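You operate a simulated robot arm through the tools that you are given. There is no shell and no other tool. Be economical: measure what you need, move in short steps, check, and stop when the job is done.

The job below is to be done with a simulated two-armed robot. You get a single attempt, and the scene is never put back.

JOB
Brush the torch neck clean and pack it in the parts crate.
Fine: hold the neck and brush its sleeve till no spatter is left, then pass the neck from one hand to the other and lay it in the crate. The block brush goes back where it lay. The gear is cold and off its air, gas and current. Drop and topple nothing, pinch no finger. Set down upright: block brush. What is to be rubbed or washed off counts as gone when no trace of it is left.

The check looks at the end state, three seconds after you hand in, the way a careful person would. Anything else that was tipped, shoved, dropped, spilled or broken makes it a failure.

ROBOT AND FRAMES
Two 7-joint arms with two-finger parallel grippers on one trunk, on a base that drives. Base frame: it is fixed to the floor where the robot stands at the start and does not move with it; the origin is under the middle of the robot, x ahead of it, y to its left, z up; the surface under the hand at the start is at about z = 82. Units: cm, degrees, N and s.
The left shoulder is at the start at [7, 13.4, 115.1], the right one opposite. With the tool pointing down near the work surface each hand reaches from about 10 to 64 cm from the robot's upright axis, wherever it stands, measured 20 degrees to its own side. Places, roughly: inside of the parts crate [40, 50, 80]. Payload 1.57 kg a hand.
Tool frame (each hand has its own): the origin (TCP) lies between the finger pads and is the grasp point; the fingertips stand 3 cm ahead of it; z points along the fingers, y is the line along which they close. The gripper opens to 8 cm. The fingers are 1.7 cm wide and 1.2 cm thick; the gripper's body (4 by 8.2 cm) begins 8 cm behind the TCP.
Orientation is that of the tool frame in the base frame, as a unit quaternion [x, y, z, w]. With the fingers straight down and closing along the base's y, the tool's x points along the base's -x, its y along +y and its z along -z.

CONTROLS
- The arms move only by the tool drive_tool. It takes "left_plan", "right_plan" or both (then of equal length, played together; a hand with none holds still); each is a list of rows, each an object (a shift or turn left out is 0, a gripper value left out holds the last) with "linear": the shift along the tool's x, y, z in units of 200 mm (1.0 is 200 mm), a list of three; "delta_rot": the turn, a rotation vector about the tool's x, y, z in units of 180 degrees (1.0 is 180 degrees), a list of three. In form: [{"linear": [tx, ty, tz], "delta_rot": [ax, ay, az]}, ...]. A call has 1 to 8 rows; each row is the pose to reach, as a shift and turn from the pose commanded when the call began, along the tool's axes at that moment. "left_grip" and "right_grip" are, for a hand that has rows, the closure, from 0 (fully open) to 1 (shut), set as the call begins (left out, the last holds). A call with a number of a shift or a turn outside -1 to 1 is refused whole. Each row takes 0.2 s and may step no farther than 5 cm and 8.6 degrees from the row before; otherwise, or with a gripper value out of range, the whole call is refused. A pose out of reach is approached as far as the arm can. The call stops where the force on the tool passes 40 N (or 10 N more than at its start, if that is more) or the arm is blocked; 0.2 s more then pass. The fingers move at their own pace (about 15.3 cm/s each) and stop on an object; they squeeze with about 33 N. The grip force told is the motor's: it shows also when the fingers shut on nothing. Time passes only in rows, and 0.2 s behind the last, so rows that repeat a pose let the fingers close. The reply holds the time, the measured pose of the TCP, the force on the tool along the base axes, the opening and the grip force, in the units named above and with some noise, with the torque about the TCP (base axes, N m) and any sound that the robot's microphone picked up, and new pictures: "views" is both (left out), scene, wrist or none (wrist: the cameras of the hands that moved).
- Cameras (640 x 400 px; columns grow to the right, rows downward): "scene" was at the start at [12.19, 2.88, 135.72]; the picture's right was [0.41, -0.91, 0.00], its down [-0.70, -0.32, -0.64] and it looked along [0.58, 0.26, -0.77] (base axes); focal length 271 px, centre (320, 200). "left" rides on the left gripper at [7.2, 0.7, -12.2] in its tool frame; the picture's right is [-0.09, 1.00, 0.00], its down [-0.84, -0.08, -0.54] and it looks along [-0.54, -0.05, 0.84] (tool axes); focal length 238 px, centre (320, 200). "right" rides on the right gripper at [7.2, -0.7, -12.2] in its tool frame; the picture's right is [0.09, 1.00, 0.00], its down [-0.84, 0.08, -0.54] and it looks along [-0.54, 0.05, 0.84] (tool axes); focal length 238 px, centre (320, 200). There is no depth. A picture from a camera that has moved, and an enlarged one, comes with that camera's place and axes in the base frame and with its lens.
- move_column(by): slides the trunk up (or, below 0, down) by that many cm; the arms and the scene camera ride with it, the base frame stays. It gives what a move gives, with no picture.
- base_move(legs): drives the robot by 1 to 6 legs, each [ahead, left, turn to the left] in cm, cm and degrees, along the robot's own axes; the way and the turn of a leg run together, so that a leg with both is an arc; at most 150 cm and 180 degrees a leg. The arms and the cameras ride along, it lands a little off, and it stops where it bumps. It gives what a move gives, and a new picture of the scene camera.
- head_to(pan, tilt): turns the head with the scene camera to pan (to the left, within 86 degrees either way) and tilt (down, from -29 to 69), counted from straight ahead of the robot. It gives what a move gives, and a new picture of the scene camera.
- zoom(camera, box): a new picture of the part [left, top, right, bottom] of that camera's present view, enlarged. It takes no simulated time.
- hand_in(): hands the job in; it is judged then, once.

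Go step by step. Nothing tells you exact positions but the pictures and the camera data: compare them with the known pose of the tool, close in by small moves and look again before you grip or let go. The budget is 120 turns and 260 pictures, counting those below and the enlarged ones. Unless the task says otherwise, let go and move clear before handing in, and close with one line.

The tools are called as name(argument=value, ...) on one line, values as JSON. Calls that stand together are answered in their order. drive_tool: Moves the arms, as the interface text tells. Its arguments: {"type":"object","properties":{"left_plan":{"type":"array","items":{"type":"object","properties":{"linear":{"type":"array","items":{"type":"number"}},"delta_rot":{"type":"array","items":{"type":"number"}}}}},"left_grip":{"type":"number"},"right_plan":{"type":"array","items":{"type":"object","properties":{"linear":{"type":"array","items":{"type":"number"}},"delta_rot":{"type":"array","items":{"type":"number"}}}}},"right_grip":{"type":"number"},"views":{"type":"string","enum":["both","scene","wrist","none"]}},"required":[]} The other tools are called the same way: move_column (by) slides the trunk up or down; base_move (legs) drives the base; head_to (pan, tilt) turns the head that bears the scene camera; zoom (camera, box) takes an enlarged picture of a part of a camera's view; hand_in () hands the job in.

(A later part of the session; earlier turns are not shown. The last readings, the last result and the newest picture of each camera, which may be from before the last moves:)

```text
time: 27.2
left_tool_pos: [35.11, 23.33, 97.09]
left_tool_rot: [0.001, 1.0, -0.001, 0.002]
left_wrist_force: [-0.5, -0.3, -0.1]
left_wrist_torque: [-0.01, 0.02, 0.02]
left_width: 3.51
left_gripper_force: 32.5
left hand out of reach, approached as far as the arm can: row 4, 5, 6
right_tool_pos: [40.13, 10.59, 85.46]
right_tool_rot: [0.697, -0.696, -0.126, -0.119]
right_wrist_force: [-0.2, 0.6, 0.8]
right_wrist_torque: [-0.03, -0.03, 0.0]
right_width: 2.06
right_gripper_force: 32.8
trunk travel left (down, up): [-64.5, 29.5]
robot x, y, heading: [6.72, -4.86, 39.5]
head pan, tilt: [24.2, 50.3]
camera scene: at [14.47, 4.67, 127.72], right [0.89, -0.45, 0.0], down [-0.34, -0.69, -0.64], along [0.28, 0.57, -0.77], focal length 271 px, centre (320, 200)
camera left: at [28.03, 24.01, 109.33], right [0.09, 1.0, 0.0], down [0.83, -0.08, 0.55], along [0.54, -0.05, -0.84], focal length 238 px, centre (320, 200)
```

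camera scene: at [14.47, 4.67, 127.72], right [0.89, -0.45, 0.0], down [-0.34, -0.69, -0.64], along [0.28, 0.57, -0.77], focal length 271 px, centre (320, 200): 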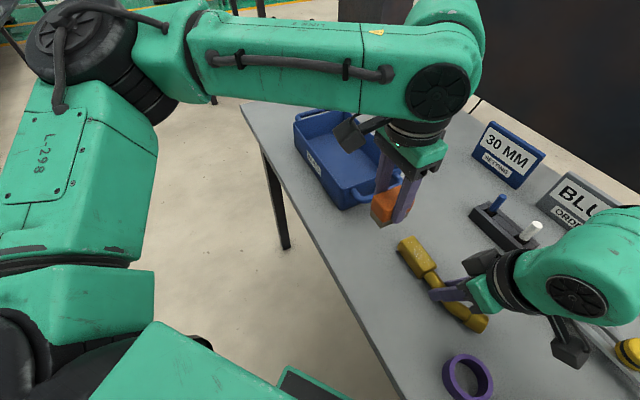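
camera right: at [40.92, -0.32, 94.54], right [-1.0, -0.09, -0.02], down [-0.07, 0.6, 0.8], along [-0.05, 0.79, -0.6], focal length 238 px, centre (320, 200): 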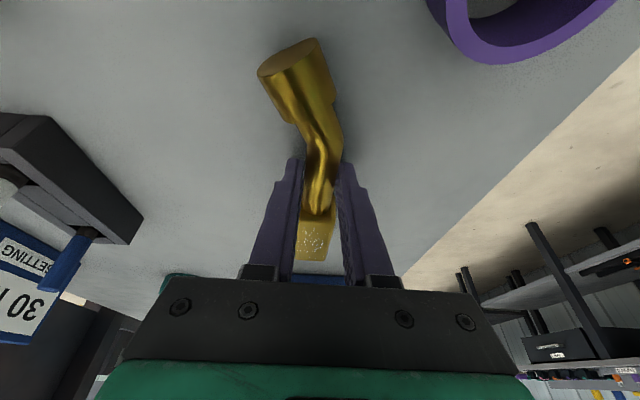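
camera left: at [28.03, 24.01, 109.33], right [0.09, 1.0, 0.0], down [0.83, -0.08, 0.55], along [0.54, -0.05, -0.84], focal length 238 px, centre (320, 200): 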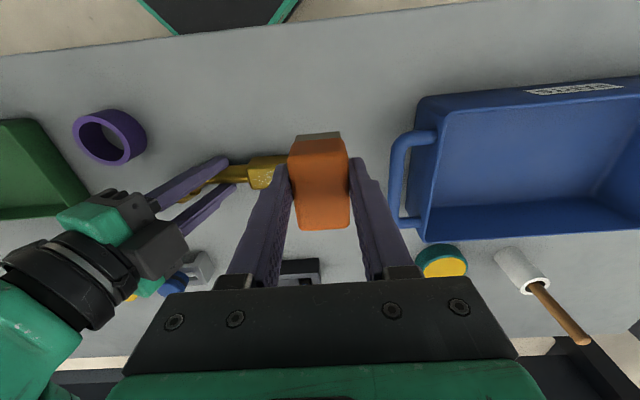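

The left arm can't reach this far inward, but the held neck can come to it. I'll move the left hand back a little, lift the neck 3 cm, shift it about 8 cm toward the robot (clear table there), and set it down again, still gripped.

drive_tool(left_plan=[{"linear": [0, 0.1, -0.1]}, {"linear": [0, 0.2, -0.2]}, {"linear": [0, 0.25, -0.3]}], views="none")

drive_tool(right_plan=[{"linear": [-0.025, 0, -0.07]}, {"linear": [-0.051, 0, -0.141]}, {"linear": [-0.073, 0.13, -0.133]}, {"linear": [-0.095, 0.26, -0.125]}, {"linear": [-0.117, 0.385, -0.117]}], views="both")

```text
time: 28.0
left_tool_pos: [35.17, 28.25, 103.08]
left_tool_rot: [0.0, 1.0, -0.001, 0.001]
left_wrist_force: [0.1, -0.4, 0.7]
left_wrist_torque: [0.0, 0.04, -0.01]
left_width: 3.49
left_gripper_force: 33.2
right_tool_pos: [40.02, 10.56, 85.56]
right_tool_rot: [0.697, -0.696, -0.126, -0.12]
right_wrist_force: [0.2, 1.2, 0.3]
right_wrist_torque: [0.0, 0.0, -0.01]
right_width: 2.12
right_gripper_force: 33.2
trunk travel left (down, up): [-64.5, 29.5]
robot x, y, heading: [7.18, -5.29, 39.4]
head pan, tilt: [24.2, 50.3]
```

```text
time: 29.2
left_tool_pos: [35.2, 28.32, 103.14]
left_tool_rot: [-0.001, 1.0, -0.002, 0.002]
left_wrist_force: [-0.9, 0.3, -0.7]
left_wrist_torque: [-0.04, -0.02, -0.01]
left_width: 3.47
left_gripper_force: 32.5
right_tool_pos: [32.3, 11.99, 88.57]
right_tool_rot: [-0.696, 0.697, 0.125, 0.12]
right_wrist_force: [-0.3, -0.5, -0.6]
right_wrist_torque: [-0.06, -0.01, 0.01]
right_width: 2.09
right_gripper_force: 33.1
trunk travel left (down, up): [-64.5, 29.5]
robot x, y, heading: [7.1, -5.0, 39.4]
head pan, tilt: [24.2, 50.3]
camera scene: at [14.42, 4.74, 127.71], right [0.89, -0.45, 0.0], down [-0.34, -0.69, -0.64], along [0.29, 0.57, -0.77], focal length 271 px, centre (320, 200)
camera right: at [33.2, 0.98, 97.59], right [-1.0, -0.09, -0.02], down [-0.07, 0.6, 0.8], along [-0.05, 0.79, -0.6], focal length 238 px, centre (320, 200)
```

scene: 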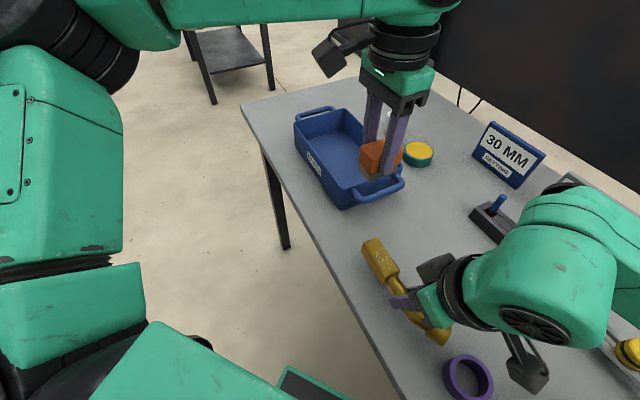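
right: 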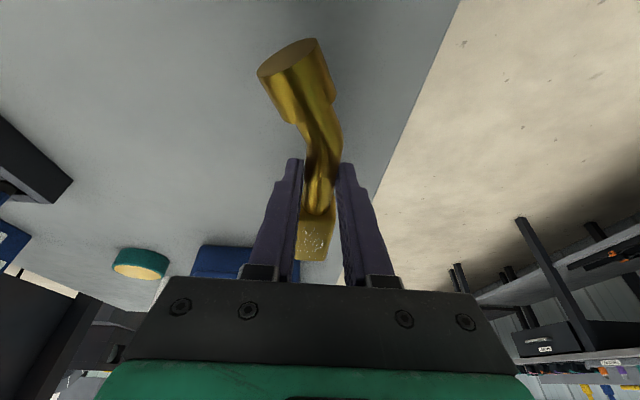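

The neck came along firmly. I lower it back to the table.

drive_tool(right_plan=[{"linear": [0.017, 0, 0.047]}, {"linear": [0.034, 0, 0.094]}, {"linear": [0.051, 0, 0.138]}], views="none")

zoom(camera="scene", box=[330, 220, 490, 350])

```text
time: 30.0
left_tool_pos: [35.19, 28.2, 103.07]
left_tool_rot: [-0.001, 1.0, 0.0, 0.002]
left_wrist_force: [0.1, 0.6, -0.1]
left_wrist_torque: [0.0, 0.01, 0.01]
left_width: 3.5
left_gripper_force: 33.3
right_tool_pos: [32.42, 11.88, 85.69]
right_tool_rot: [-0.696, 0.696, 0.126, 0.121]
right_wrist_force: [0.5, 0.2, -1.8]
right_wrist_torque: [-0.06, -0.02, 0.01]
right_width: 2.1
right_gripper_force: 32.9
trunk travel left (down, up): [-64.5, 29.5]
robot x, y, heading: [7.54, -5.31, 39.2]
head pan, tilt: [24.2, 50.3]
```

```text
3.08 times, centred on (410, 285) of scene
camera zoom: at [14.49, 4.67, 127.72], right [0.89, -0.45, 0.0], down [-0.34, -0.69, -0.64], along [0.28, 0.57, -0.77], focal length 835 px, centre (43, -62)
```

zoom: 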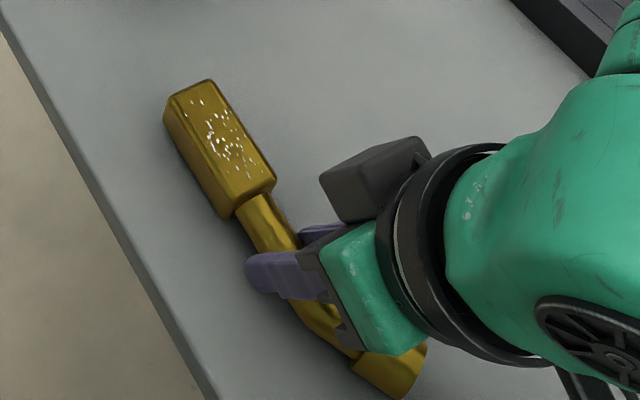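

The sleeve now sits around [32.4, 19.0]. I seat the neck the last 0.15 cm and bring the brush above the sleeve's far half.

drive_tool(left_plan=[{"linear": [0.06, -0.07, 0.12]}, {"linear": [0.12, -0.14, 0.25]}, {"linear": [0.18, -0.21, 0.38]}, {"linear": [0.18, -0.2875, 0.5]}], right_plan=[{"linear": [0.001, 0, 0.003]}, {"linear": [0.0026, 0, 0.007]}, {"linear": [0.0026, 0, 0.007]}, {"linear": [0.0026, 0, 0.007]}], views="both")

```text
time: 31.0
left_tool_pos: [31.95, 22.55, 92.95]
left_tool_rot: [-0.001, 1.0, -0.001, 0.002]
left_wrist_force: [-0.2, -0.6, -0.6]
left_wrist_torque: [0.0, 0.02, 0.01]
left_width: 3.5
left_gripper_force: 32.9
right_tool_pos: [32.51, 11.85, 85.43]
right_tool_rot: [-0.695, 0.697, 0.125, 0.12]
right_wrist_force: [0.6, -0.5, -1.4]
right_wrist_torque: [-0.05, 0.04, -0.01]
right_width: 2.1
right_gripper_force: 33.2
trunk travel left (down, up): [-64.5, 29.5]
robot x, y, heading: [6.89, -5.37, 39.2]
head pan, tilt: [24.2, 50.3]
camera scene: at [14.56, 4.72, 127.71], right [0.89, -0.45, 0.0], down [-0.34, -0.69, -0.64], along [0.28, 0.57, -0.77], focal length 271 px, centre (320, 200)
camera right: at [33.38, 0.99, 94.6], right [-1.0, -0.09, -0.02], down [-0.07, 0.6, 0.8], along [-0.06, 0.79, -0.6], focal length 238 px, centre (320, 200)
camera left: at [24.68, 23.22, 105.07], right [0.09, 1.0, 0.0], down [0.84, -0.08, 0.54], along [0.54, -0.05, -0.84], focal length 238 px, centre (320, 200)
```

scene: 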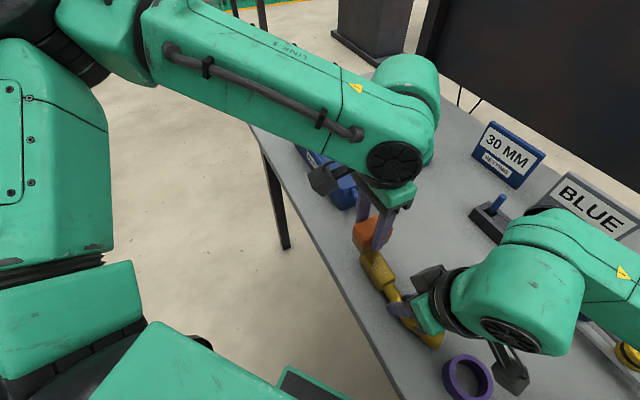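
right: 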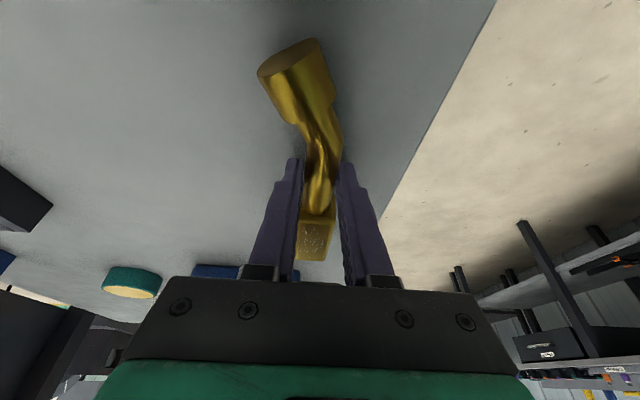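
left: 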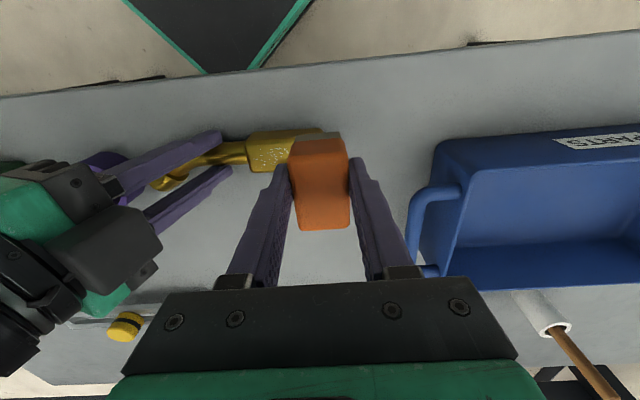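

The brush is aligned over the sleeve. I lower it slowly to feel contact.

drive_tool(left_plan=[{"linear": [0, -0.06, 0.05]}, {"linear": [0, -0.1, 0.1]}, {"linear": [0, -0.1, 0.13]}, {"linear": [0, -0.1, 0.14]}, {"linear": [0, -0.1, 0.145]}], views="wrist")

zoom(camera="scene", box=[320, 190, 460, 350])

```text
time: 32.2
left_tool_pos: [31.92, 20.62, 90.2]
left_tool_rot: [-0.001, 1.0, 0.001, 0.003]
left_wrist_force: [0.2, 2.3, 16.6]
left_wrist_torque: [0.42, -0.17, 0.04]
left_width: 3.49
left_gripper_force: 33.0
right_tool_pos: [32.45, 11.75, 85.59]
right_tool_rot: [-0.695, 0.697, 0.125, 0.121]
right_wrist_force: [3.9, 0.3, -0.9]
right_wrist_torque: [-1.0, -0.03, -0.13]
right_width: 2.12
right_gripper_force: 32.9
trunk travel left (down, up): [-64.5, 29.5]
robot x, y, heading: [6.8, -5.03, 39.3]
head pan, tilt: [24.2, 50.3]
camera left: at [24.61, 21.23, 102.36], right [0.09, 1.0, 0.0], down [0.83, -0.08, 0.55], along [0.55, -0.05, -0.84], focal length 238 px, centre (320, 200)
```

left: 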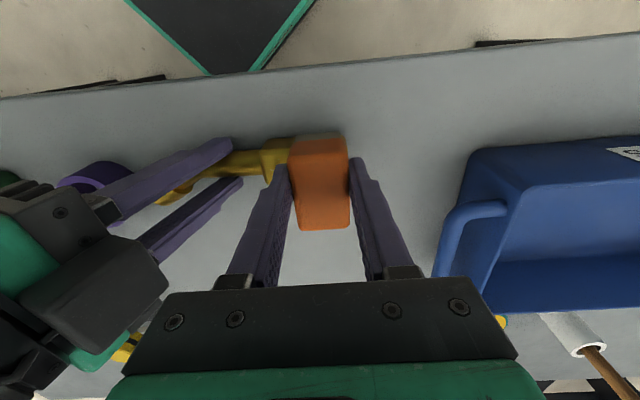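

```text
2.50 times, centred on (390, 270) of scene
camera zoom: at [14.44, 4.65, 127.75], right [0.89, -0.45, 0.0], down [-0.34, -0.69, -0.64], along [0.29, 0.57, -0.77], focal length 678 px, centre (145, 25)
```

zoom: 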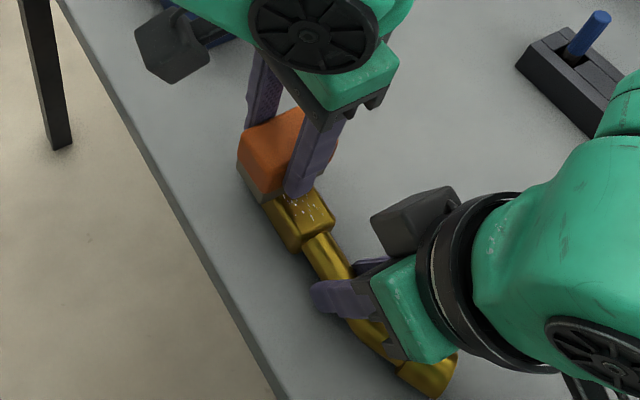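

Contact is made at about 16 N. I ease off slightly and stroke along the sleeve back and forth.

drive_tool(left_plan=[{"linear": [0, 0, -0.005]}, {"linear": [0, -0.06, -0.005]}, {"linear": [0, -0.12, -0.005]}, {"linear": [0, -0.18, -0.005]}, {"linear": [0, -0.12, -0.005]}, {"linear": [0, -0.06, -0.005]}, {"linear": [0, 0, -0.005]}, {"linear": [0, 0.03, -0.005]}], views="none")

zoom(camera="scene", box=[340, 220, 440, 320])

```text
time: 34.0
left_tool_pos: [31.76, 21.11, 90.32]
left_tool_rot: [0.0, 1.0, -0.001, 0.003]
left_wrist_force: [0.7, -1.4, 3.1]
left_wrist_torque: [-0.04, -0.02, -0.02]
left_width: 3.51
left_gripper_force: 33.3
left hand out of reach, approached as far as the arm can: row 4
right_tool_pos: [32.42, 11.81, 85.65]
right_tool_rot: [-0.696, 0.697, 0.126, 0.121]
right_wrist_force: [1.6, 1.9, 5.9]
right_wrist_torque: [0.04, -0.04, -0.06]
right_width: 2.1
right_gripper_force: 33.0
trunk travel left (down, up): [-64.5, 29.5]
robot x, y, heading: [6.89, -5.23, 39.5]
head pan, tilt: [24.2, 50.3]
```

```text
4.00 times, centred on (390, 270) of scene
camera zoom: at [14.41, 4.62, 127.73], right [0.89, -0.45, 0.0], down [-0.34, -0.69, -0.64], along [0.29, 0.57, -0.77], focal length 1085 px, centre (40, -80)
```

zoom: 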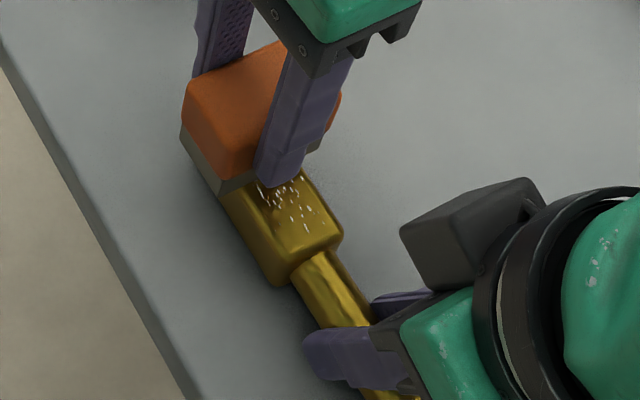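

Spatter is still visible at the near part. I press a little more and make more strokes.

drive_tool(left_plan=[{"linear": [0, -0.04, 0.006]}, {"linear": [0, -0.09, 0.006]}, {"linear": [0, -0.14, 0.006]}, {"linear": [0, -0.18, 0.006]}, {"linear": [0, -0.14, 0.006]}, {"linear": [0, -0.18, 0.006]}, {"linear": [0, -0.1, 0.006]}, {"linear": [0, 0, 0.006]}], views="none")

zoom(camera="scene", box=[340, 220, 440, 320])

```text
time: 35.8
left_tool_pos: [31.56, 21.08, 90.13]
left_tool_rot: [0.0, 1.0, -0.001, 0.002]
left_wrist_force: [0.5, -6.0, 14.7]
left_wrist_torque: [-0.08, -0.1, -0.04]
left_width: 3.49
left_gripper_force: 33.3
left hand out of reach, approached as far as the arm can: row 4, 6
right_tool_pos: [32.19, 11.76, 85.72]
right_tool_rot: [0.696, -0.696, -0.126, -0.121]
right_wrist_force: [2.2, 9.3, 3.2]
right_wrist_torque: [-0.74, -0.02, -0.1]
right_width: 2.1
right_gripper_force: 33.1
trunk travel left (down, up): [-64.5, 29.5]
robot x, y, heading: [6.97, -5.1, 39.3]
head pan, tilt: [24.2, 50.3]
```

```text
4.00 times, centred on (390, 270) of scene
camera zoom: at [14.36, 4.59, 127.74], right [0.89, -0.45, 0.0], down [-0.34, -0.69, -0.64], along [0.29, 0.57, -0.77], focal length 1085 px, centre (40, -80)
```

zoom: 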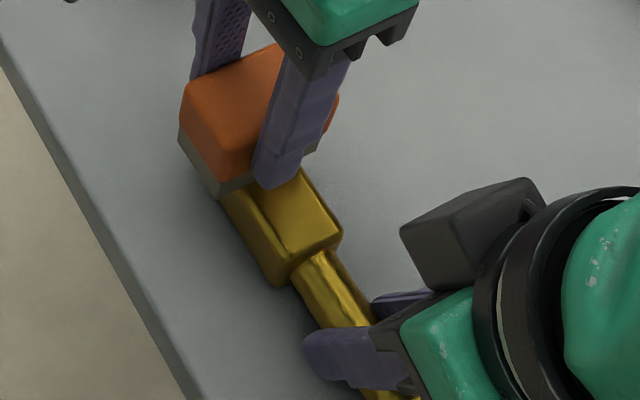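

The visible part is clean now. I make a few more strokes toward the far end, then lift off to look.

drive_tool(left_plan=[{"linear": [0, -0.05, 0]}, {"linear": [0, -0.1, 0]}, {"linear": [0, -0.05, 0]}, {"linear": [0, 0, 0]}, {"linear": [0, -0.08, 0]}, {"linear": [0, 0.02, 0]}, {"linear": [0, 0.05, -0.1]}, {"linear": [0, 0.2, -0.25]}], views="wrist")

zoom(camera="scene", box=[340, 220, 440, 320])

zoom(camera="left", box=[180, 80, 340, 200])

```text
time: 37.6
left_tool_pos: [31.48, 25.13, 95.15]
left_tool_rot: [-0.001, 1.0, -0.001, 0.0]
left_wrist_force: [-0.4, 0.1, -0.4]
left_wrist_torque: [-0.01, 0.02, 0.0]
left_width: 3.51
left_gripper_force: 32.7
right_tool_pos: [32.42, 11.77, 85.59]
right_tool_rot: [-0.696, 0.697, 0.126, 0.122]
right_wrist_force: [0.7, 1.1, 12.5]
right_wrist_torque: [0.49, 0.03, -0.07]
right_width: 2.1
right_gripper_force: 33.0
trunk travel left (down, up): [-64.5, 29.5]
robot x, y, heading: [7.15, -5.19, 39.3]
head pan, tilt: [24.2, 50.3]
camera left: at [24.37, 25.76, 107.25], right [0.09, 1.0, 0.0], down [0.84, -0.08, 0.54], along [0.54, -0.05, -0.84], focal length 238 px, centre (320, 200)
```

left: 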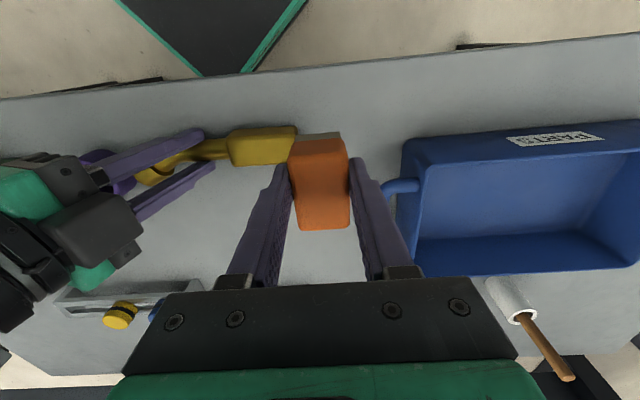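

```text
4.00 times, centred on (390, 270) of scene
camera zoom: at [14.36, 4.57, 127.72], right [0.89, -0.45, 0.0], down [-0.34, -0.69, -0.64], along [0.29, 0.57, -0.77], focal length 1085 px, centre (40, -80)
```

zoom: 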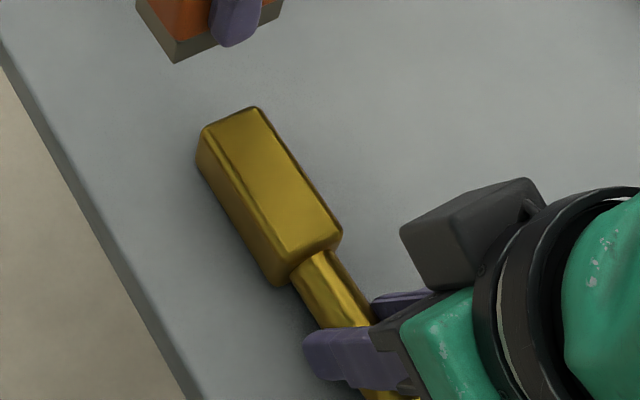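

```text
3.33 times, centred on (260, 140) of left
camera zoom: at [24.37, 25.76, 107.25], right [0.09, 1.0, 0.0], down [0.84, -0.08, 0.54], along [0.54, -0.05, -0.84], focal length 794 px, centre (520, 400)
```

zoom: 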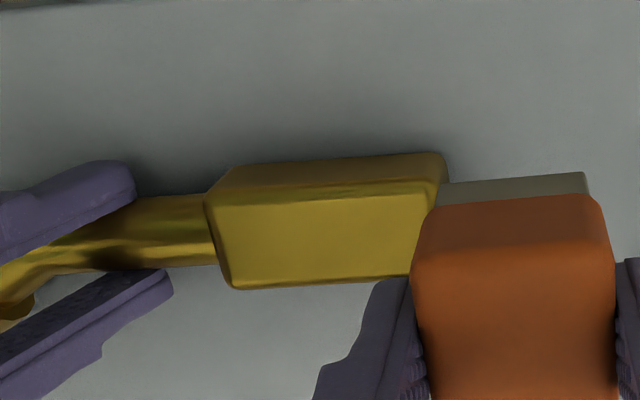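

The top is clean. Before putting the brush back, I check the unseen +x side: lift the neck and roll it toward the cameras, with the left hand moved back a bit.

drive_tool(left_plan=[{"linear": [0, 0.15, -0.1]}, {"linear": [0, 0.3, -0.2]}, {"linear": [0, 0.3, -0.3]}, {"linear": [0, 0.3, -0.3]}, {"linear": [0, 0.3, -0.3]}, {"linear": [0, 0.3, -0.3]}, {"linear": [0, 0.3, -0.3]}, {"linear": [0, 0.3, -0.3]}], right_plan=[{"linear": [-0.04, 0, -0.12]}, {"linear": [-0.09, 0, -0.25]}, {"linear": [-0.137, 0, -0.376], "delta_rot": [0.04, 0, 0]}, {"linear": [-0.137, 0, -0.376], "delta_rot": [0.08, 0, 0]}, {"linear": [-0.137, 0, -0.376], "delta_rot": [0.12, 0, 0]}, {"linear": [-0.137, 0, -0.376], "delta_rot": [0.16, 0, 0]}, {"linear": [-0.137, 0, -0.376], "delta_rot": [0.2, 0, 0]}, {"linear": [-0.137, 0, -0.376], "delta_rot": [0.24, 0, 0]}], views="both")

```text
time: 39.4
left_tool_pos: [31.36, 31.3, 101.08]
left_tool_rot: [-0.001, 1.0, -0.001, 0.002]
left_wrist_force: [-0.3, 0.2, 0.3]
left_wrist_torque: [-0.02, -0.04, -0.03]
left_width: 3.5
left_gripper_force: 32.4
right_tool_pos: [32.8, 12.13, 93.85]
right_tool_rot: [-0.594, 0.702, -0.14, 0.367]
right_wrist_force: [-1.0, -0.3, -2.3]
right_wrist_torque: [-0.01, 0.01, -0.02]
right_width: 2.13
right_gripper_force: 32.7
trunk travel left (down, up): [-64.5, 29.5]
robot x, y, heading: [6.64, -5.28, 39.4]
head pan, tilt: [24.2, 50.3]
camera scene: at [14.36, 4.76, 127.72], right [0.89, -0.45, 0.0], down [-0.34, -0.69, -0.64], along [0.29, 0.57, -0.77], focal length 271 px, centre (320, 200)
camera right: at [24.92, 2.31, 100.11], right [-0.73, 0.17, -0.66], down [-0.41, 0.67, 0.62], along [0.55, 0.72, -0.42], focal length 238 px, centre (320, 200)
camera left: at [24.28, 31.85, 113.23], right [0.09, 1.0, 0.0], down [0.83, -0.08, 0.55], along [0.54, -0.05, -0.84], focal length 238 px, centre (320, 200)
```

scene: 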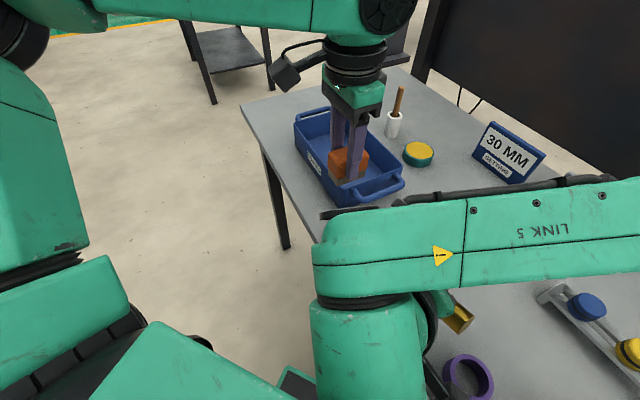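
right: 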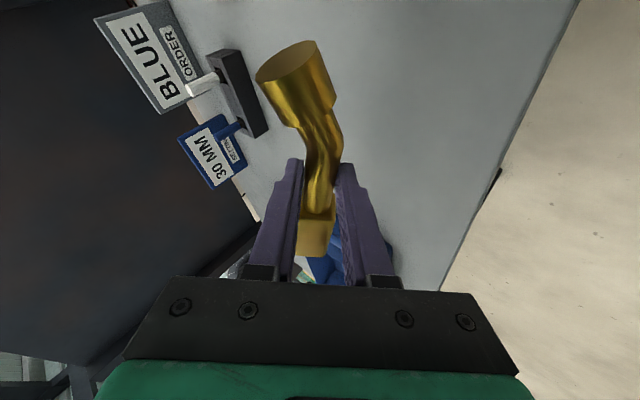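
left: 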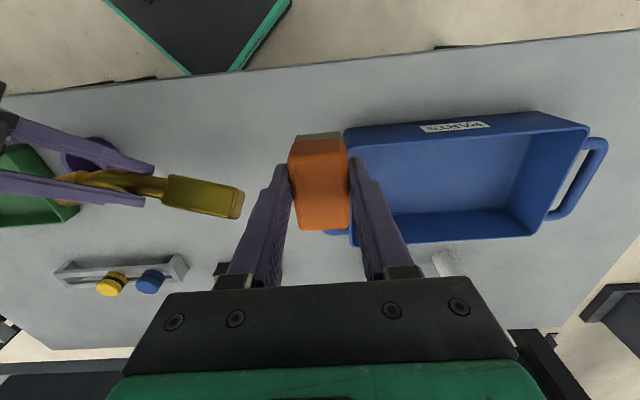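

zoom(camera="left", box=[130, 150, 260, 240])

```text
4.44 times, centred on (195, 195) of left
camera zoom: at [24.28, 31.85, 113.23], right [0.09, 1.0, 0.0], down [0.83, -0.08, 0.55], along [0.54, -0.05, -0.84], focal length 1059 px, centre (876, 222)
```

zoom: 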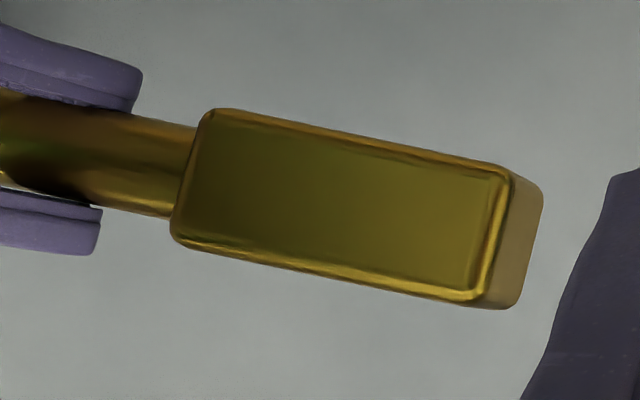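

The faces I can see are clean. I roll the neck back level in the right hand, which keeps holding it while the left returns the brush.

drive_tool(right_plan=[{"delta_rot": [-0.04, 0, 0]}, {"delta_rot": [-0.08, 0, 0]}, {"delta_rot": [-0.12, 0, 0]}, {"delta_rot": [-0.16, 0, 0]}, {"delta_rot": [-0.2, 0, 0]}, {"delta_rot": [-0.24, 0, 0]}], views="wrist")

```text
time: 40.8
left_tool_pos: [31.61, 31.09, 101.02]
left_tool_rot: [-0.001, 1.0, 0.0, 0.001]
left_wrist_force: [-0.4, -0.2, -0.5]
left_wrist_torque: [0.02, -0.01, -0.02]
left_width: 3.45
left_gripper_force: 33.3
right_tool_pos: [32.62, 11.78, 93.58]
right_tool_rot: [0.696, -0.696, -0.126, -0.119]
right_wrist_force: [0.1, 0.8, -1.1]
right_wrist_torque: [-0.09, 0.01, 0.03]
right_width: 2.11
right_gripper_force: 33.0
trunk travel left (down, up): [-64.5, 29.5]
robot x, y, heading: [7.42, -5.25, 39.6]
head pan, tilt: [24.2, 50.3]
camera right: at [33.47, 0.88, 102.56], right [-1.0, -0.09, -0.02], down [-0.07, 0.6, 0.8], along [-0.06, 0.79, -0.6], focal length 238 px, centre (320, 200)
```

right: 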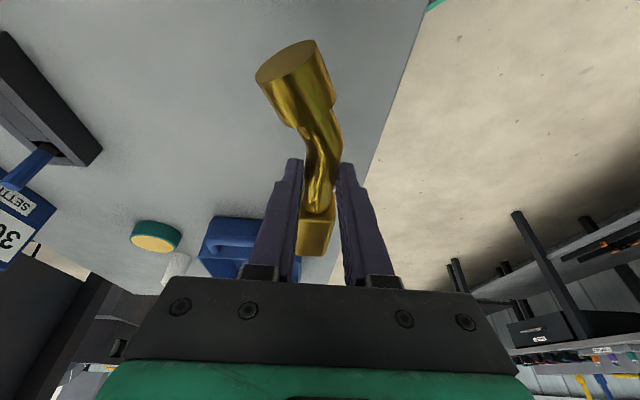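

Now the right hand with the neck moves up and off to the right side.

drive_tool(right_plan=[{"linear": [0.06, -0.074, -0.11]}, {"linear": [0.123, -0.148, -0.22]}, {"linear": [0.185, -0.222, -0.33]}, {"linear": [0.25, -0.3, -0.44]}, {"linear": [0.31, -0.37, -0.5]}, {"linear": [0.37, -0.445, -0.56]}], views="none")

base_move(legs=[[0, 0, -39.4]])

```text
time: 42.2
left_tool_pos: [31.6, 31.15, 101.09]
left_tool_rot: [-0.001, 1.0, -0.001, 0.001]
left_wrist_force: [0.0, -0.2, -1.0]
left_wrist_torque: [-0.04, -0.01, -0.02]
left_width: 3.52
left_gripper_force: 32.5
right_tool_pos: [41.47, 1.26, 101.58]
right_tool_rot: [-0.695, 0.699, 0.125, 0.118]
right_wrist_force: [0.9, 0.1, -1.6]
right_wrist_torque: [-0.06, 0.0, -0.05]
right_width: 2.08
right_gripper_force: 33.0
trunk travel left (down, up): [-64.5, 29.5]
robot x, y, heading: [6.99, -4.96, 39.5]
head pan, tilt: [24.2, 50.3]
```

```text
time: 44.4
left_tool_pos: [48.91, 7.8, 101.11]
left_tool_rot: [0.332, 0.943, -0.002, 0.001]
left_wrist_force: [0.3, -0.8, -1.0]
left_wrist_torque: [0.0, 0.01, 0.0]
left_width: 3.52
left_gripper_force: 33.0
right_tool_pos: [37.56, -21.68, 101.49]
right_tool_rot: [-0.423, 0.889, 0.079, 0.154]
right_wrist_force: [-0.1, -0.9, -1.2]
right_wrist_torque: [-0.05, 0.05, 0.0]
right_width: 2.09
right_gripper_force: 32.8
trunk travel left (down, up): [-64.5, 29.5]
robot x, y, heading: [7.06, -5.29, 0.6]
head pan, tilt: [24.2, 50.3]
camera scene: at [19.16, -2.11, 127.72], right [0.42, -0.91, 0.0], down [-0.7, -0.32, -0.64], along [0.58, 0.27, -0.77], focal length 271 px, centre (320, 200)
```

scene: 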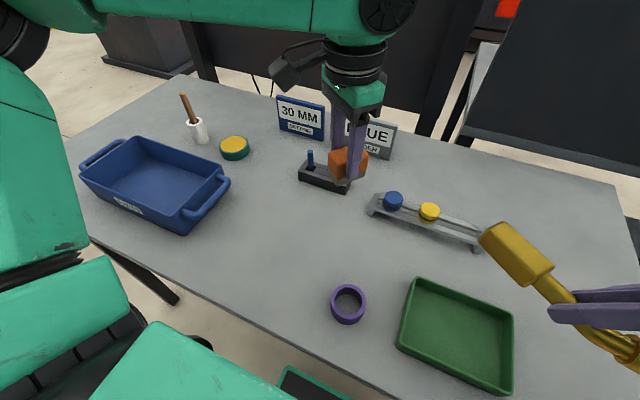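

The neck is firmly held at the right. I drive 12 cm right so the brush's home lies on the left arm's own side.

base_move(legs=[[0, -12, 0]])

drive_tool(left_plan=[{"linear": [0.03, 0.015, 0], "delta_rot": [0, 0, -0.044]}, {"linear": [0.06, 0.03, 0], "delta_rot": [0, 0, -0.088]}, {"linear": [0.09, 0.045, 0], "delta_rot": [0, 0, -0.132]}, {"linear": [0.13, 0.065, 0], "delta_rot": [0, 0, -0.176]}, {"linear": [0.18, 0.089, 0], "delta_rot": [0, 0, -0.2156]}], views="both")

```text
time: 45.7
left_tool_pos: [48.87, -3.97, 101.0]
left_tool_rot: [0.331, 0.944, -0.002, 0.001]
left_wrist_force: [0.1, 0.1, -0.3]
left_wrist_torque: [-0.02, -0.02, 0.0]
left_width: 3.48
left_gripper_force: 33.0
right_tool_pos: [37.87, -33.46, 101.55]
right_tool_rot: [-0.422, 0.89, 0.078, 0.154]
right_wrist_force: [0.2, -0.4, -1.8]
right_wrist_torque: [-0.03, 0.04, 0.0]
right_width: 2.07
right_gripper_force: 33.0
trunk travel left (down, up): [-64.5, 29.5]
robot x, y, heading: [7.15, -16.78, 0.3]
head pan, tilt: [24.2, 50.3]
camera scene: at [19.28, -13.9, 127.71], right [0.42, -0.91, 0.0], down [-0.7, -0.32, -0.64], along [0.58, 0.27, -0.77], focal length 271 px, centre (320, 200)
```

scene: 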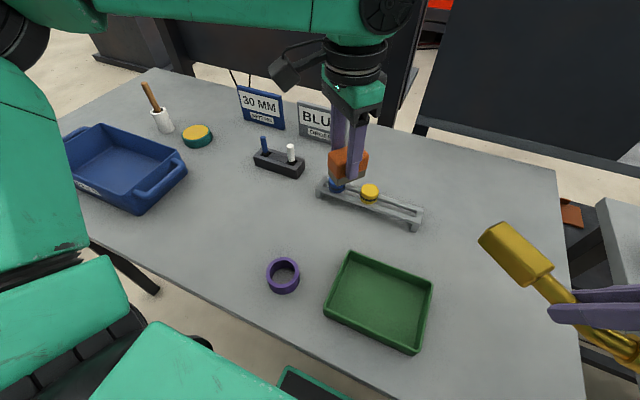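

```text
time: 46.9
left_tool_pos: [47.17, -0.45, 101.16]
left_tool_rot: [-0.002, 1.0, 0.0, 0.001]
left_wrist_force: [0.3, 0.4, -1.9]
left_wrist_torque: [0.01, 0.02, -0.02]
left_width: 3.5
left_gripper_force: 33.5
right_tool_pos: [37.65, -33.43, 101.57]
right_tool_rot: [-0.424, 0.889, 0.08, 0.154]
right_wrist_force: [0.6, -0.3, -0.7]
right_wrist_torque: [-0.03, 0.02, -0.01]
right_width: 2.08
right_gripper_force: 32.6
trunk travel left (down, up): [-64.5, 29.5]
robot x, y, heading: [7.06, -17.16, 0.4]
head pan, tilt: [24.2, 50.3]
camera scene: at [19.24, -13.96, 127.72], right [0.42, -0.91, 0.0], down [-0.7, -0.32, -0.64], along [0.58, 0.27, -0.77], focal length 271 px, centre (320, 200)
camera left: at [40.01, 0.24, 113.3], right [0.09, 1.0, 0.0], down [0.84, -0.07, 0.54], along [0.54, -0.05, -0.84], focal length 238 px, centre (320, 200)
```

scene: 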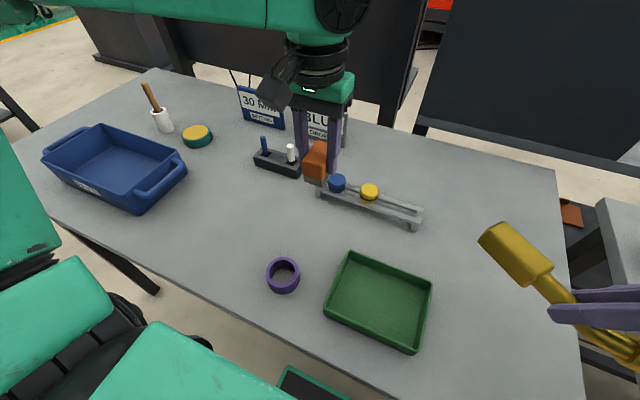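
left: 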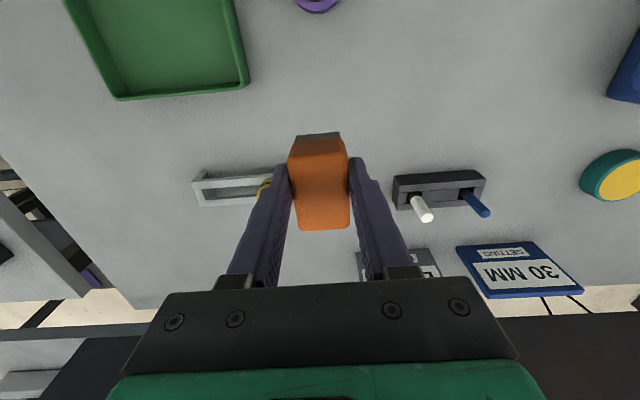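

The brush is unslipped in hand and over its home. I lower to just above the table.

drive_tool(left_plan=[{"linear": [0, 0, 0.15]}, {"linear": [0, 0, 0.3]}, {"linear": [0, 0, 0.45]}, {"linear": [0, 0, 0.58]}, {"linear": [0, 0, 0.64]}], views="wrist")

zoom(camera="scene", box=[240, 130, 440, 260])

```text
time: 48.1
left_tool_pos: [47.05, -0.41, 88.36]
left_tool_rot: [-0.001, 1.0, -0.001, 0.001]
left_wrist_force: [0.3, -0.2, -1.4]
left_wrist_torque: [-0.05, 0.02, -0.01]
left_width: 3.49
left_gripper_force: 33.2
right_tool_pos: [37.75, -33.6, 101.54]
right_tool_rot: [-0.424, 0.889, 0.079, 0.154]
right_wrist_force: [-0.1, -0.1, -2.2]
right_wrist_torque: [-0.04, 0.03, 0.0]
right_width: 2.11
right_gripper_force: 33.1
trunk travel left (down, up): [-64.5, 29.5]
robot x, y, heading: [7.04, -16.76, 0.4]
head pan, tilt: [24.2, 50.3]
camera left: at [39.99, 0.25, 100.47], right [0.09, 1.0, 0.0], down [0.84, -0.07, 0.54], along [0.54, -0.05, -0.84], focal length 238 px, centre (320, 200)
```

left: 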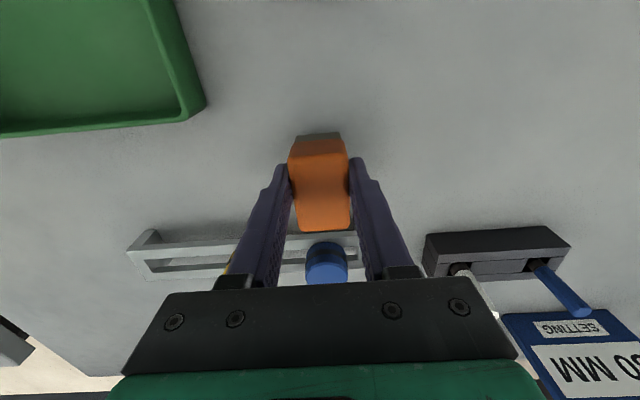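

```text
3.08 times, centred on (340, 195) of scene
camera zoom: at [19.29, -13.98, 127.72], right [0.42, -0.91, 0.0], down [-0.7, -0.32, -0.64], along [0.58, 0.27, -0.77], focal length 835 px, centre (258, 215)
```

zoom: 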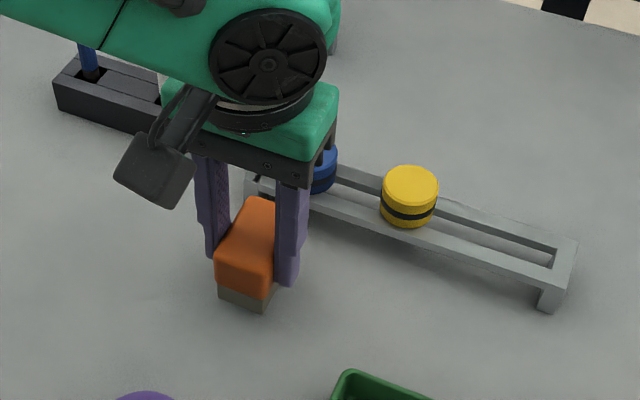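

Nearly down; I set it the last centimetre gently.

drive_tool(left_plan=[{"linear": [-0.008, -0.006, 0.03]}, {"linear": [-0.008, -0.006, 0.05]}, {"linear": [-0.008, -0.006, 0.06]}, {"linear": [-0.008, -0.006, 0.065]}], views="none")

```text
time: 49.1
left_tool_pos: [47.49, -0.49, 86.9]
left_tool_rot: [-0.001, 1.0, -0.001, 0.001]
left_wrist_force: [0.4, 0.2, -1.1]
left_wrist_torque: [0.03, -0.01, 0.0]
left_width: 3.53
left_gripper_force: 33.1
right_tool_pos: [37.66, -33.54, 101.58]
right_tool_rot: [-0.423, 0.889, 0.079, 0.155]
right_wrist_force: [0.2, -0.4, -2.0]
right_wrist_torque: [-0.06, 0.06, 0.0]
right_width: 2.08
right_gripper_force: 32.8
trunk travel left (down, up): [-64.5, 29.5]
robot x, y, heading: [7.1, -16.82, 0.6]
head pan, tilt: [24.2, 50.3]
```

No contact force yet; I feel down a bit further.

drive_tool(left_plan=[{"linear": [0.006, 0, 0.004]}, {"linear": [0.006, 0, 0.008]}], views="none")

```text
time: 49.7
left_tool_pos: [47.34, -0.67, 87.1]
left_tool_rot: [0.0, 1.0, -0.002, 0.003]
left_wrist_force: [2.5, 1.5, 10.7]
left_wrist_torque: [0.18, -0.03, -0.02]
left_width: 3.5
left_gripper_force: 32.9
right_tool_pos: [37.66, -33.64, 101.6]
right_tool_rot: [-0.423, 0.889, 0.079, 0.155]
right_wrist_force: [-0.1, 0.3, -1.4]
right_wrist_torque: [-0.05, 0.05, 0.02]
right_width: 2.1
right_gripper_force: 33.0
trunk travel left (down, up): [-64.5, 29.5]
robot x, y, heading: [7.15, -16.92, 0.5]
head pan, tilt: [24.2, 50.3]
```

The brush rests on the table. I ease off a hair and open the hand.

drive_tool(left_plan=[{"linear": [0, 0, -0.004]}], views="none")

drive_tool(left_plan=[{"linear": [0, 0, 0]}, {"linear": [0, 0, 0]}, {"linear": [0, 0, 0]}], left_grip=0, views="wrist")

```text
time: 50.1
left_tool_pos: [47.33, -0.54, 86.87]
left_tool_rot: [-0.001, 1.0, -0.002, 0.002]
left_wrist_force: [4.0, 2.2, 10.4]
left_wrist_torque: [0.2, -0.26, 0.02]
left_width: 3.49
left_gripper_force: 32.7
right_tool_pos: [37.82, -33.71, 101.63]
right_tool_rot: [-0.423, 0.889, 0.079, 0.155]
right_wrist_force: [0.3, -0.1, -1.7]
right_wrist_torque: [-0.04, 0.06, 0.01]
right_width: 2.12
right_gripper_force: 32.8
trunk travel left (down, up): [-64.5, 29.5]
robot x, y, heading: [7.07, -16.79, 0.4]
head pan, tilt: [24.2, 50.3]
```

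```text
time: 50.9
left_tool_pos: [47.24, -0.6, 86.87]
left_tool_rot: [-0.001, 1.0, -0.001, 0.0]
left_wrist_force: [0.1, -0.1, 0.2]
left_wrist_torque: [-0.01, 0.02, -0.05]
left_width: 8.01
left_gripper_force: 0.2
right_tool_pos: [37.7, -33.69, 101.49]
right_tool_rot: [-0.423, 0.889, 0.079, 0.154]
right_wrist_force: [0.5, -0.5, -2.0]
right_wrist_torque: [-0.07, 0.06, 0.02]
right_width: 2.12
right_gripper_force: 33.0
trunk travel left (down, up): [-64.5, 29.5]
robot x, y, heading: [7.25, -17.13, 0.5]
head pan, tilt: [24.2, 50.3]
camera left: at [40.21, 0.07, 99.06], right [0.09, 1.0, 0.0], down [0.84, -0.07, 0.54], along [0.54, -0.05, -0.84], focal length 238 px, centre (320, 200)
```

left: 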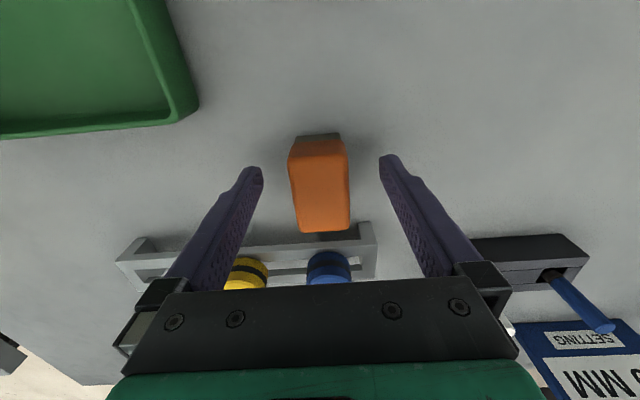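

The brush stands freely upright. I raise the left hand straight up and check its place.

drive_tool(left_plan=[{"linear": [0, 0, -0.15]}, {"linear": [0, 0, -0.35]}, {"linear": [0, 0, -0.55]}, {"linear": [0, 0, -0.75]}], views="wrist")

zoom(camera="left", box=[270, 90, 430, 190])

```text
time: 51.9
left_tool_pos: [47.3, -0.65, 102.07]
left_tool_rot: [-0.001, 1.0, -0.001, 0.001]
left_wrist_force: [0.4, 0.2, 0.1]
left_wrist_torque: [0.04, 0.0, -0.01]
left_width: 8.0
left_gripper_force: 0.1
right_tool_pos: [37.75, -33.62, 101.58]
right_tool_rot: [-0.424, 0.889, 0.079, 0.154]
right_wrist_force: [0.1, -0.1, -0.8]
right_wrist_torque: [-0.04, 0.03, 0.01]
right_width: 2.1
right_gripper_force: 33.1
trunk travel left (down, up): [-64.5, 29.5]
robot x, y, heading: [7.31, -16.42, 0.5]
head pan, tilt: [24.2, 50.3]
camera left: at [40.16, 0.06, 114.23], right [0.09, 1.0, 0.0], down [0.84, -0.08, 0.54], along [0.54, -0.05, -0.84], focal length 238 px, centre (320, 200)
```

left: 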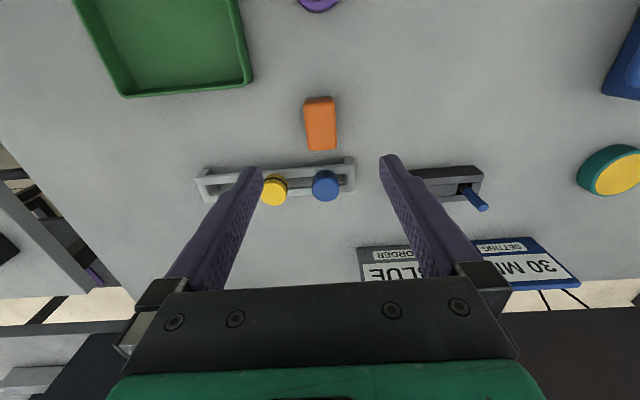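

```text
4.00 times, centred on (350, 140) of left
camera zoom: at [40.16, 0.06, 114.23], right [0.09, 1.0, 0.0], down [0.84, -0.08, 0.54], along [0.54, -0.05, -0.84], focal length 953 px, centre (200, 440)
```

zoom: 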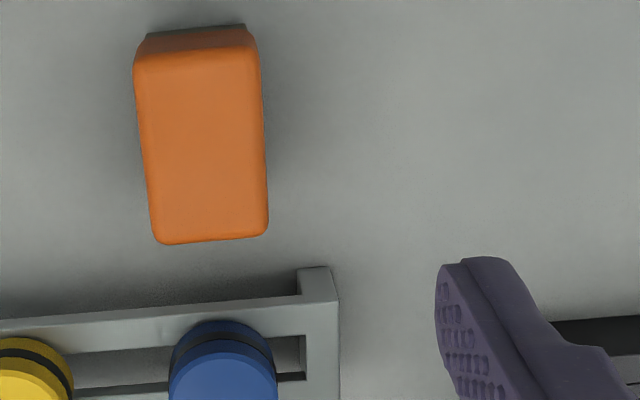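

The brush is back exactly in place ([48, -0.5]). Next is the hand-over; I test whether the left hand can reach the middle with a yaw of +50° so that it can close across the sleeve.

drive_tool(left_plan=[{"linear": [0.03, -0.06, 0], "delta_rot": [0, 0, -0.0463]}, {"linear": [0.06, -0.12, 0], "delta_rot": [0, 0, -0.0927]}, {"linear": [0.1, -0.2, 0], "delta_rot": [0, 0, -0.139]}, {"linear": [0.14, -0.28, 0], "delta_rot": [0, 0, -0.185]}, {"linear": [0.18, -0.38, 0], "delta_rot": [0, 0, -0.2317]}, {"linear": [0.22, -0.48, 0], "delta_rot": [0, 0, -0.278]}, {"linear": [0.26, -0.58, 0], "delta_rot": [0, 0, -0.278]}, {"linear": [0.3, -0.67, 0], "delta_rot": [0, 0, -0.278]}], views="scene")

```text
time: 53.7
left_tool_pos: [41.61, -13.85, 101.76]
left_tool_rot: [-0.427, 0.904, -0.002, -0.001]
left_wrist_force: [-0.4, -0.3, -0.3]
left_wrist_torque: [0.02, 0.02, 0.0]
left_width: 7.97
left_gripper_force: 0.1
right_tool_pos: [37.89, -33.54, 101.61]
right_tool_rot: [-0.422, 0.89, 0.079, 0.153]
right_wrist_force: [0.3, 1.7, -1.6]
right_wrist_torque: [-0.02, 0.05, -0.01]
right_width: 2.11
right_gripper_force: 32.7
trunk travel left (down, up): [-64.5, 29.5]
robot x, y, heading: [6.91, -16.77, 0.4]
head pan, tilt: [24.2, 50.3]
camera scene: at [19.45, -13.98, 127.7], right [0.42, -0.91, 0.0], down [-0.7, -0.32, -0.64], along [0.58, 0.27, -0.77], focal length 271 px, centre (320, 200)
```

scene: 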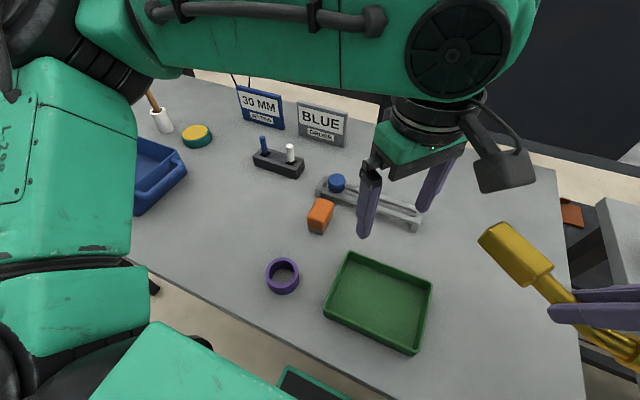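

That reach works. For the hand-over I raise the left hand, then bring the neck in the right hand beneath it, leaning the right hand 25° more so the two grippers and cameras stay apart.

drive_tool(left_plan=[{"linear": [0, 0, -0.2]}, {"linear": [0, 0, -0.4]}, {"linear": [0, 0, -0.6]}], views="none")

drive_tool(right_plan=[{"linear": [0, 0, 0], "delta_rot": [0, -0.045, 0]}, {"linear": [0, 0, 0], "delta_rot": [0, -0.09, 0]}, {"linear": [-0.07, 0.095, 0.075], "delta_rot": [0, -0.139, 0]}, {"linear": [-0.14, 0.19, 0.15], "delta_rot": [0, -0.139, 0]}], views="scene")

```text
time: 54.5
left_tool_pos: [40.46, -10.51, 113.19]
left_tool_rot: [-0.424, 0.906, -0.002, 0.0]
left_wrist_force: [0.4, 0.3, 0.4]
left_wrist_torque: [0.0, -0.02, -0.01]
left_width: 7.98
left_gripper_force: 0.0
left hand out of reach, approached as far as the arm can: row 1, 2, 3
right_tool_pos: [37.57, -33.59, 101.57]
right_tool_rot: [-0.424, 0.889, 0.078, 0.155]
right_wrist_force: [-0.2, 0.3, -0.9]
right_wrist_torque: [-0.03, 0.04, 0.02]
right_width: 2.11
right_gripper_force: 33.0
trunk travel left (down, up): [-64.5, 29.5]
robot x, y, heading: [7.29, -17.03, 0.4]
head pan, tilt: [24.2, 50.3]
```

```text
refused: row 3 steps farther than a row can; nothing moved
```

drive_tool(right_plan=[{"linear": [0, 0, 0], "delta_rot": [0, -0.035, 0]}, {"linear": [0, 0, 0], "delta_rot": [0, -0.07, 0]}, {"linear": [-0.06, 0.08, 0.062], "delta_rot": [0, -0.105, 0]}, {"linear": [-0.12, 0.158, 0.125], "delta_rot": [0, -0.139, 0]}, {"linear": [-0.18, 0.237, 0.188], "delta_rot": [0, -0.139, 0]}, {"linear": [-0.24, 0.316, 0.25], "delta_rot": [0, -0.139, 0]}, {"linear": [-0.3, 0.395, 0.31], "delta_rot": [0, -0.139, 0]}, {"linear": [-0.363, 0.475, 0.377], "delta_rot": [0, -0.139, 0]}], views="both")

```text
time: 56.3
left_tool_pos: [40.64, -10.53, 113.15]
left_tool_rot: [-0.423, 0.906, -0.002, 0.0]
left_wrist_force: [0.0, -0.5, -0.1]
left_wrist_torque: [0.04, -0.02, 0.01]
left_width: 8.02
left_gripper_force: 0.1
right_tool_pos: [38.34, -19.35, 97.64]
right_tool_rot: [-0.387, 0.84, 0.193, 0.329]
right_wrist_force: [-1.1, 0.4, -10.0]
right_wrist_torque: [0.27, -0.18, -0.01]
right_width: 2.11
right_gripper_force: 33.2
right hand out of reach, approached as far as the arm can: row 1, 2, 3, 4, 5, 6, 7, 8
trunk travel left (down, up): [-64.5, 29.5]
robot x, y, heading: [7.11, -16.86, 0.5]
head pan, tilt: [24.2, 50.3]
camera scene: at [19.3, -13.91, 127.7], right [0.42, -0.91, 0.0], down [-0.7, -0.32, -0.64], along [0.58, 0.27, -0.77], focal length 271 px, centre (320, 200)
camera right: at [30.58, -30.61, 101.18], right [-0.82, 0.57, 0.01], down [0.13, 0.17, 0.98], along [0.56, 0.8, -0.21], focal length 238 px, centre (320, 200)
```

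scene: 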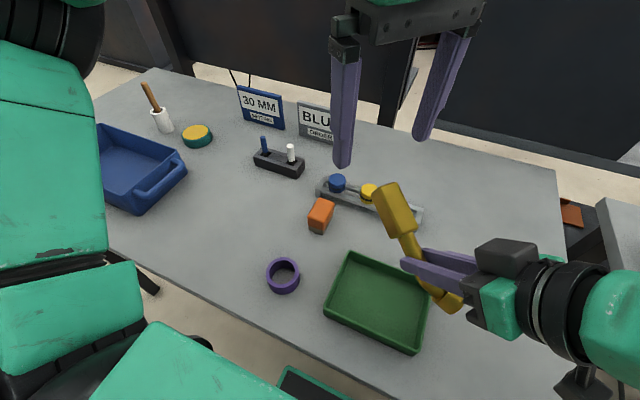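
right: 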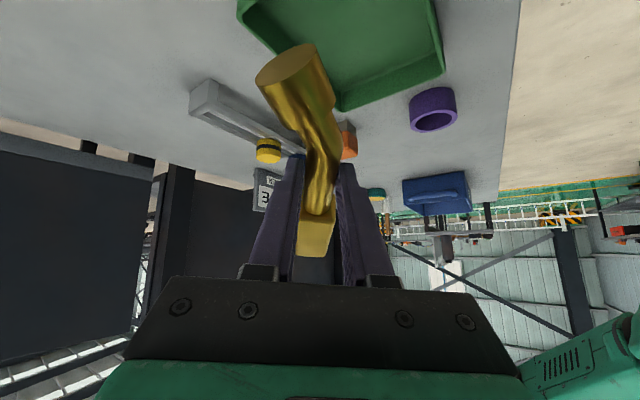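

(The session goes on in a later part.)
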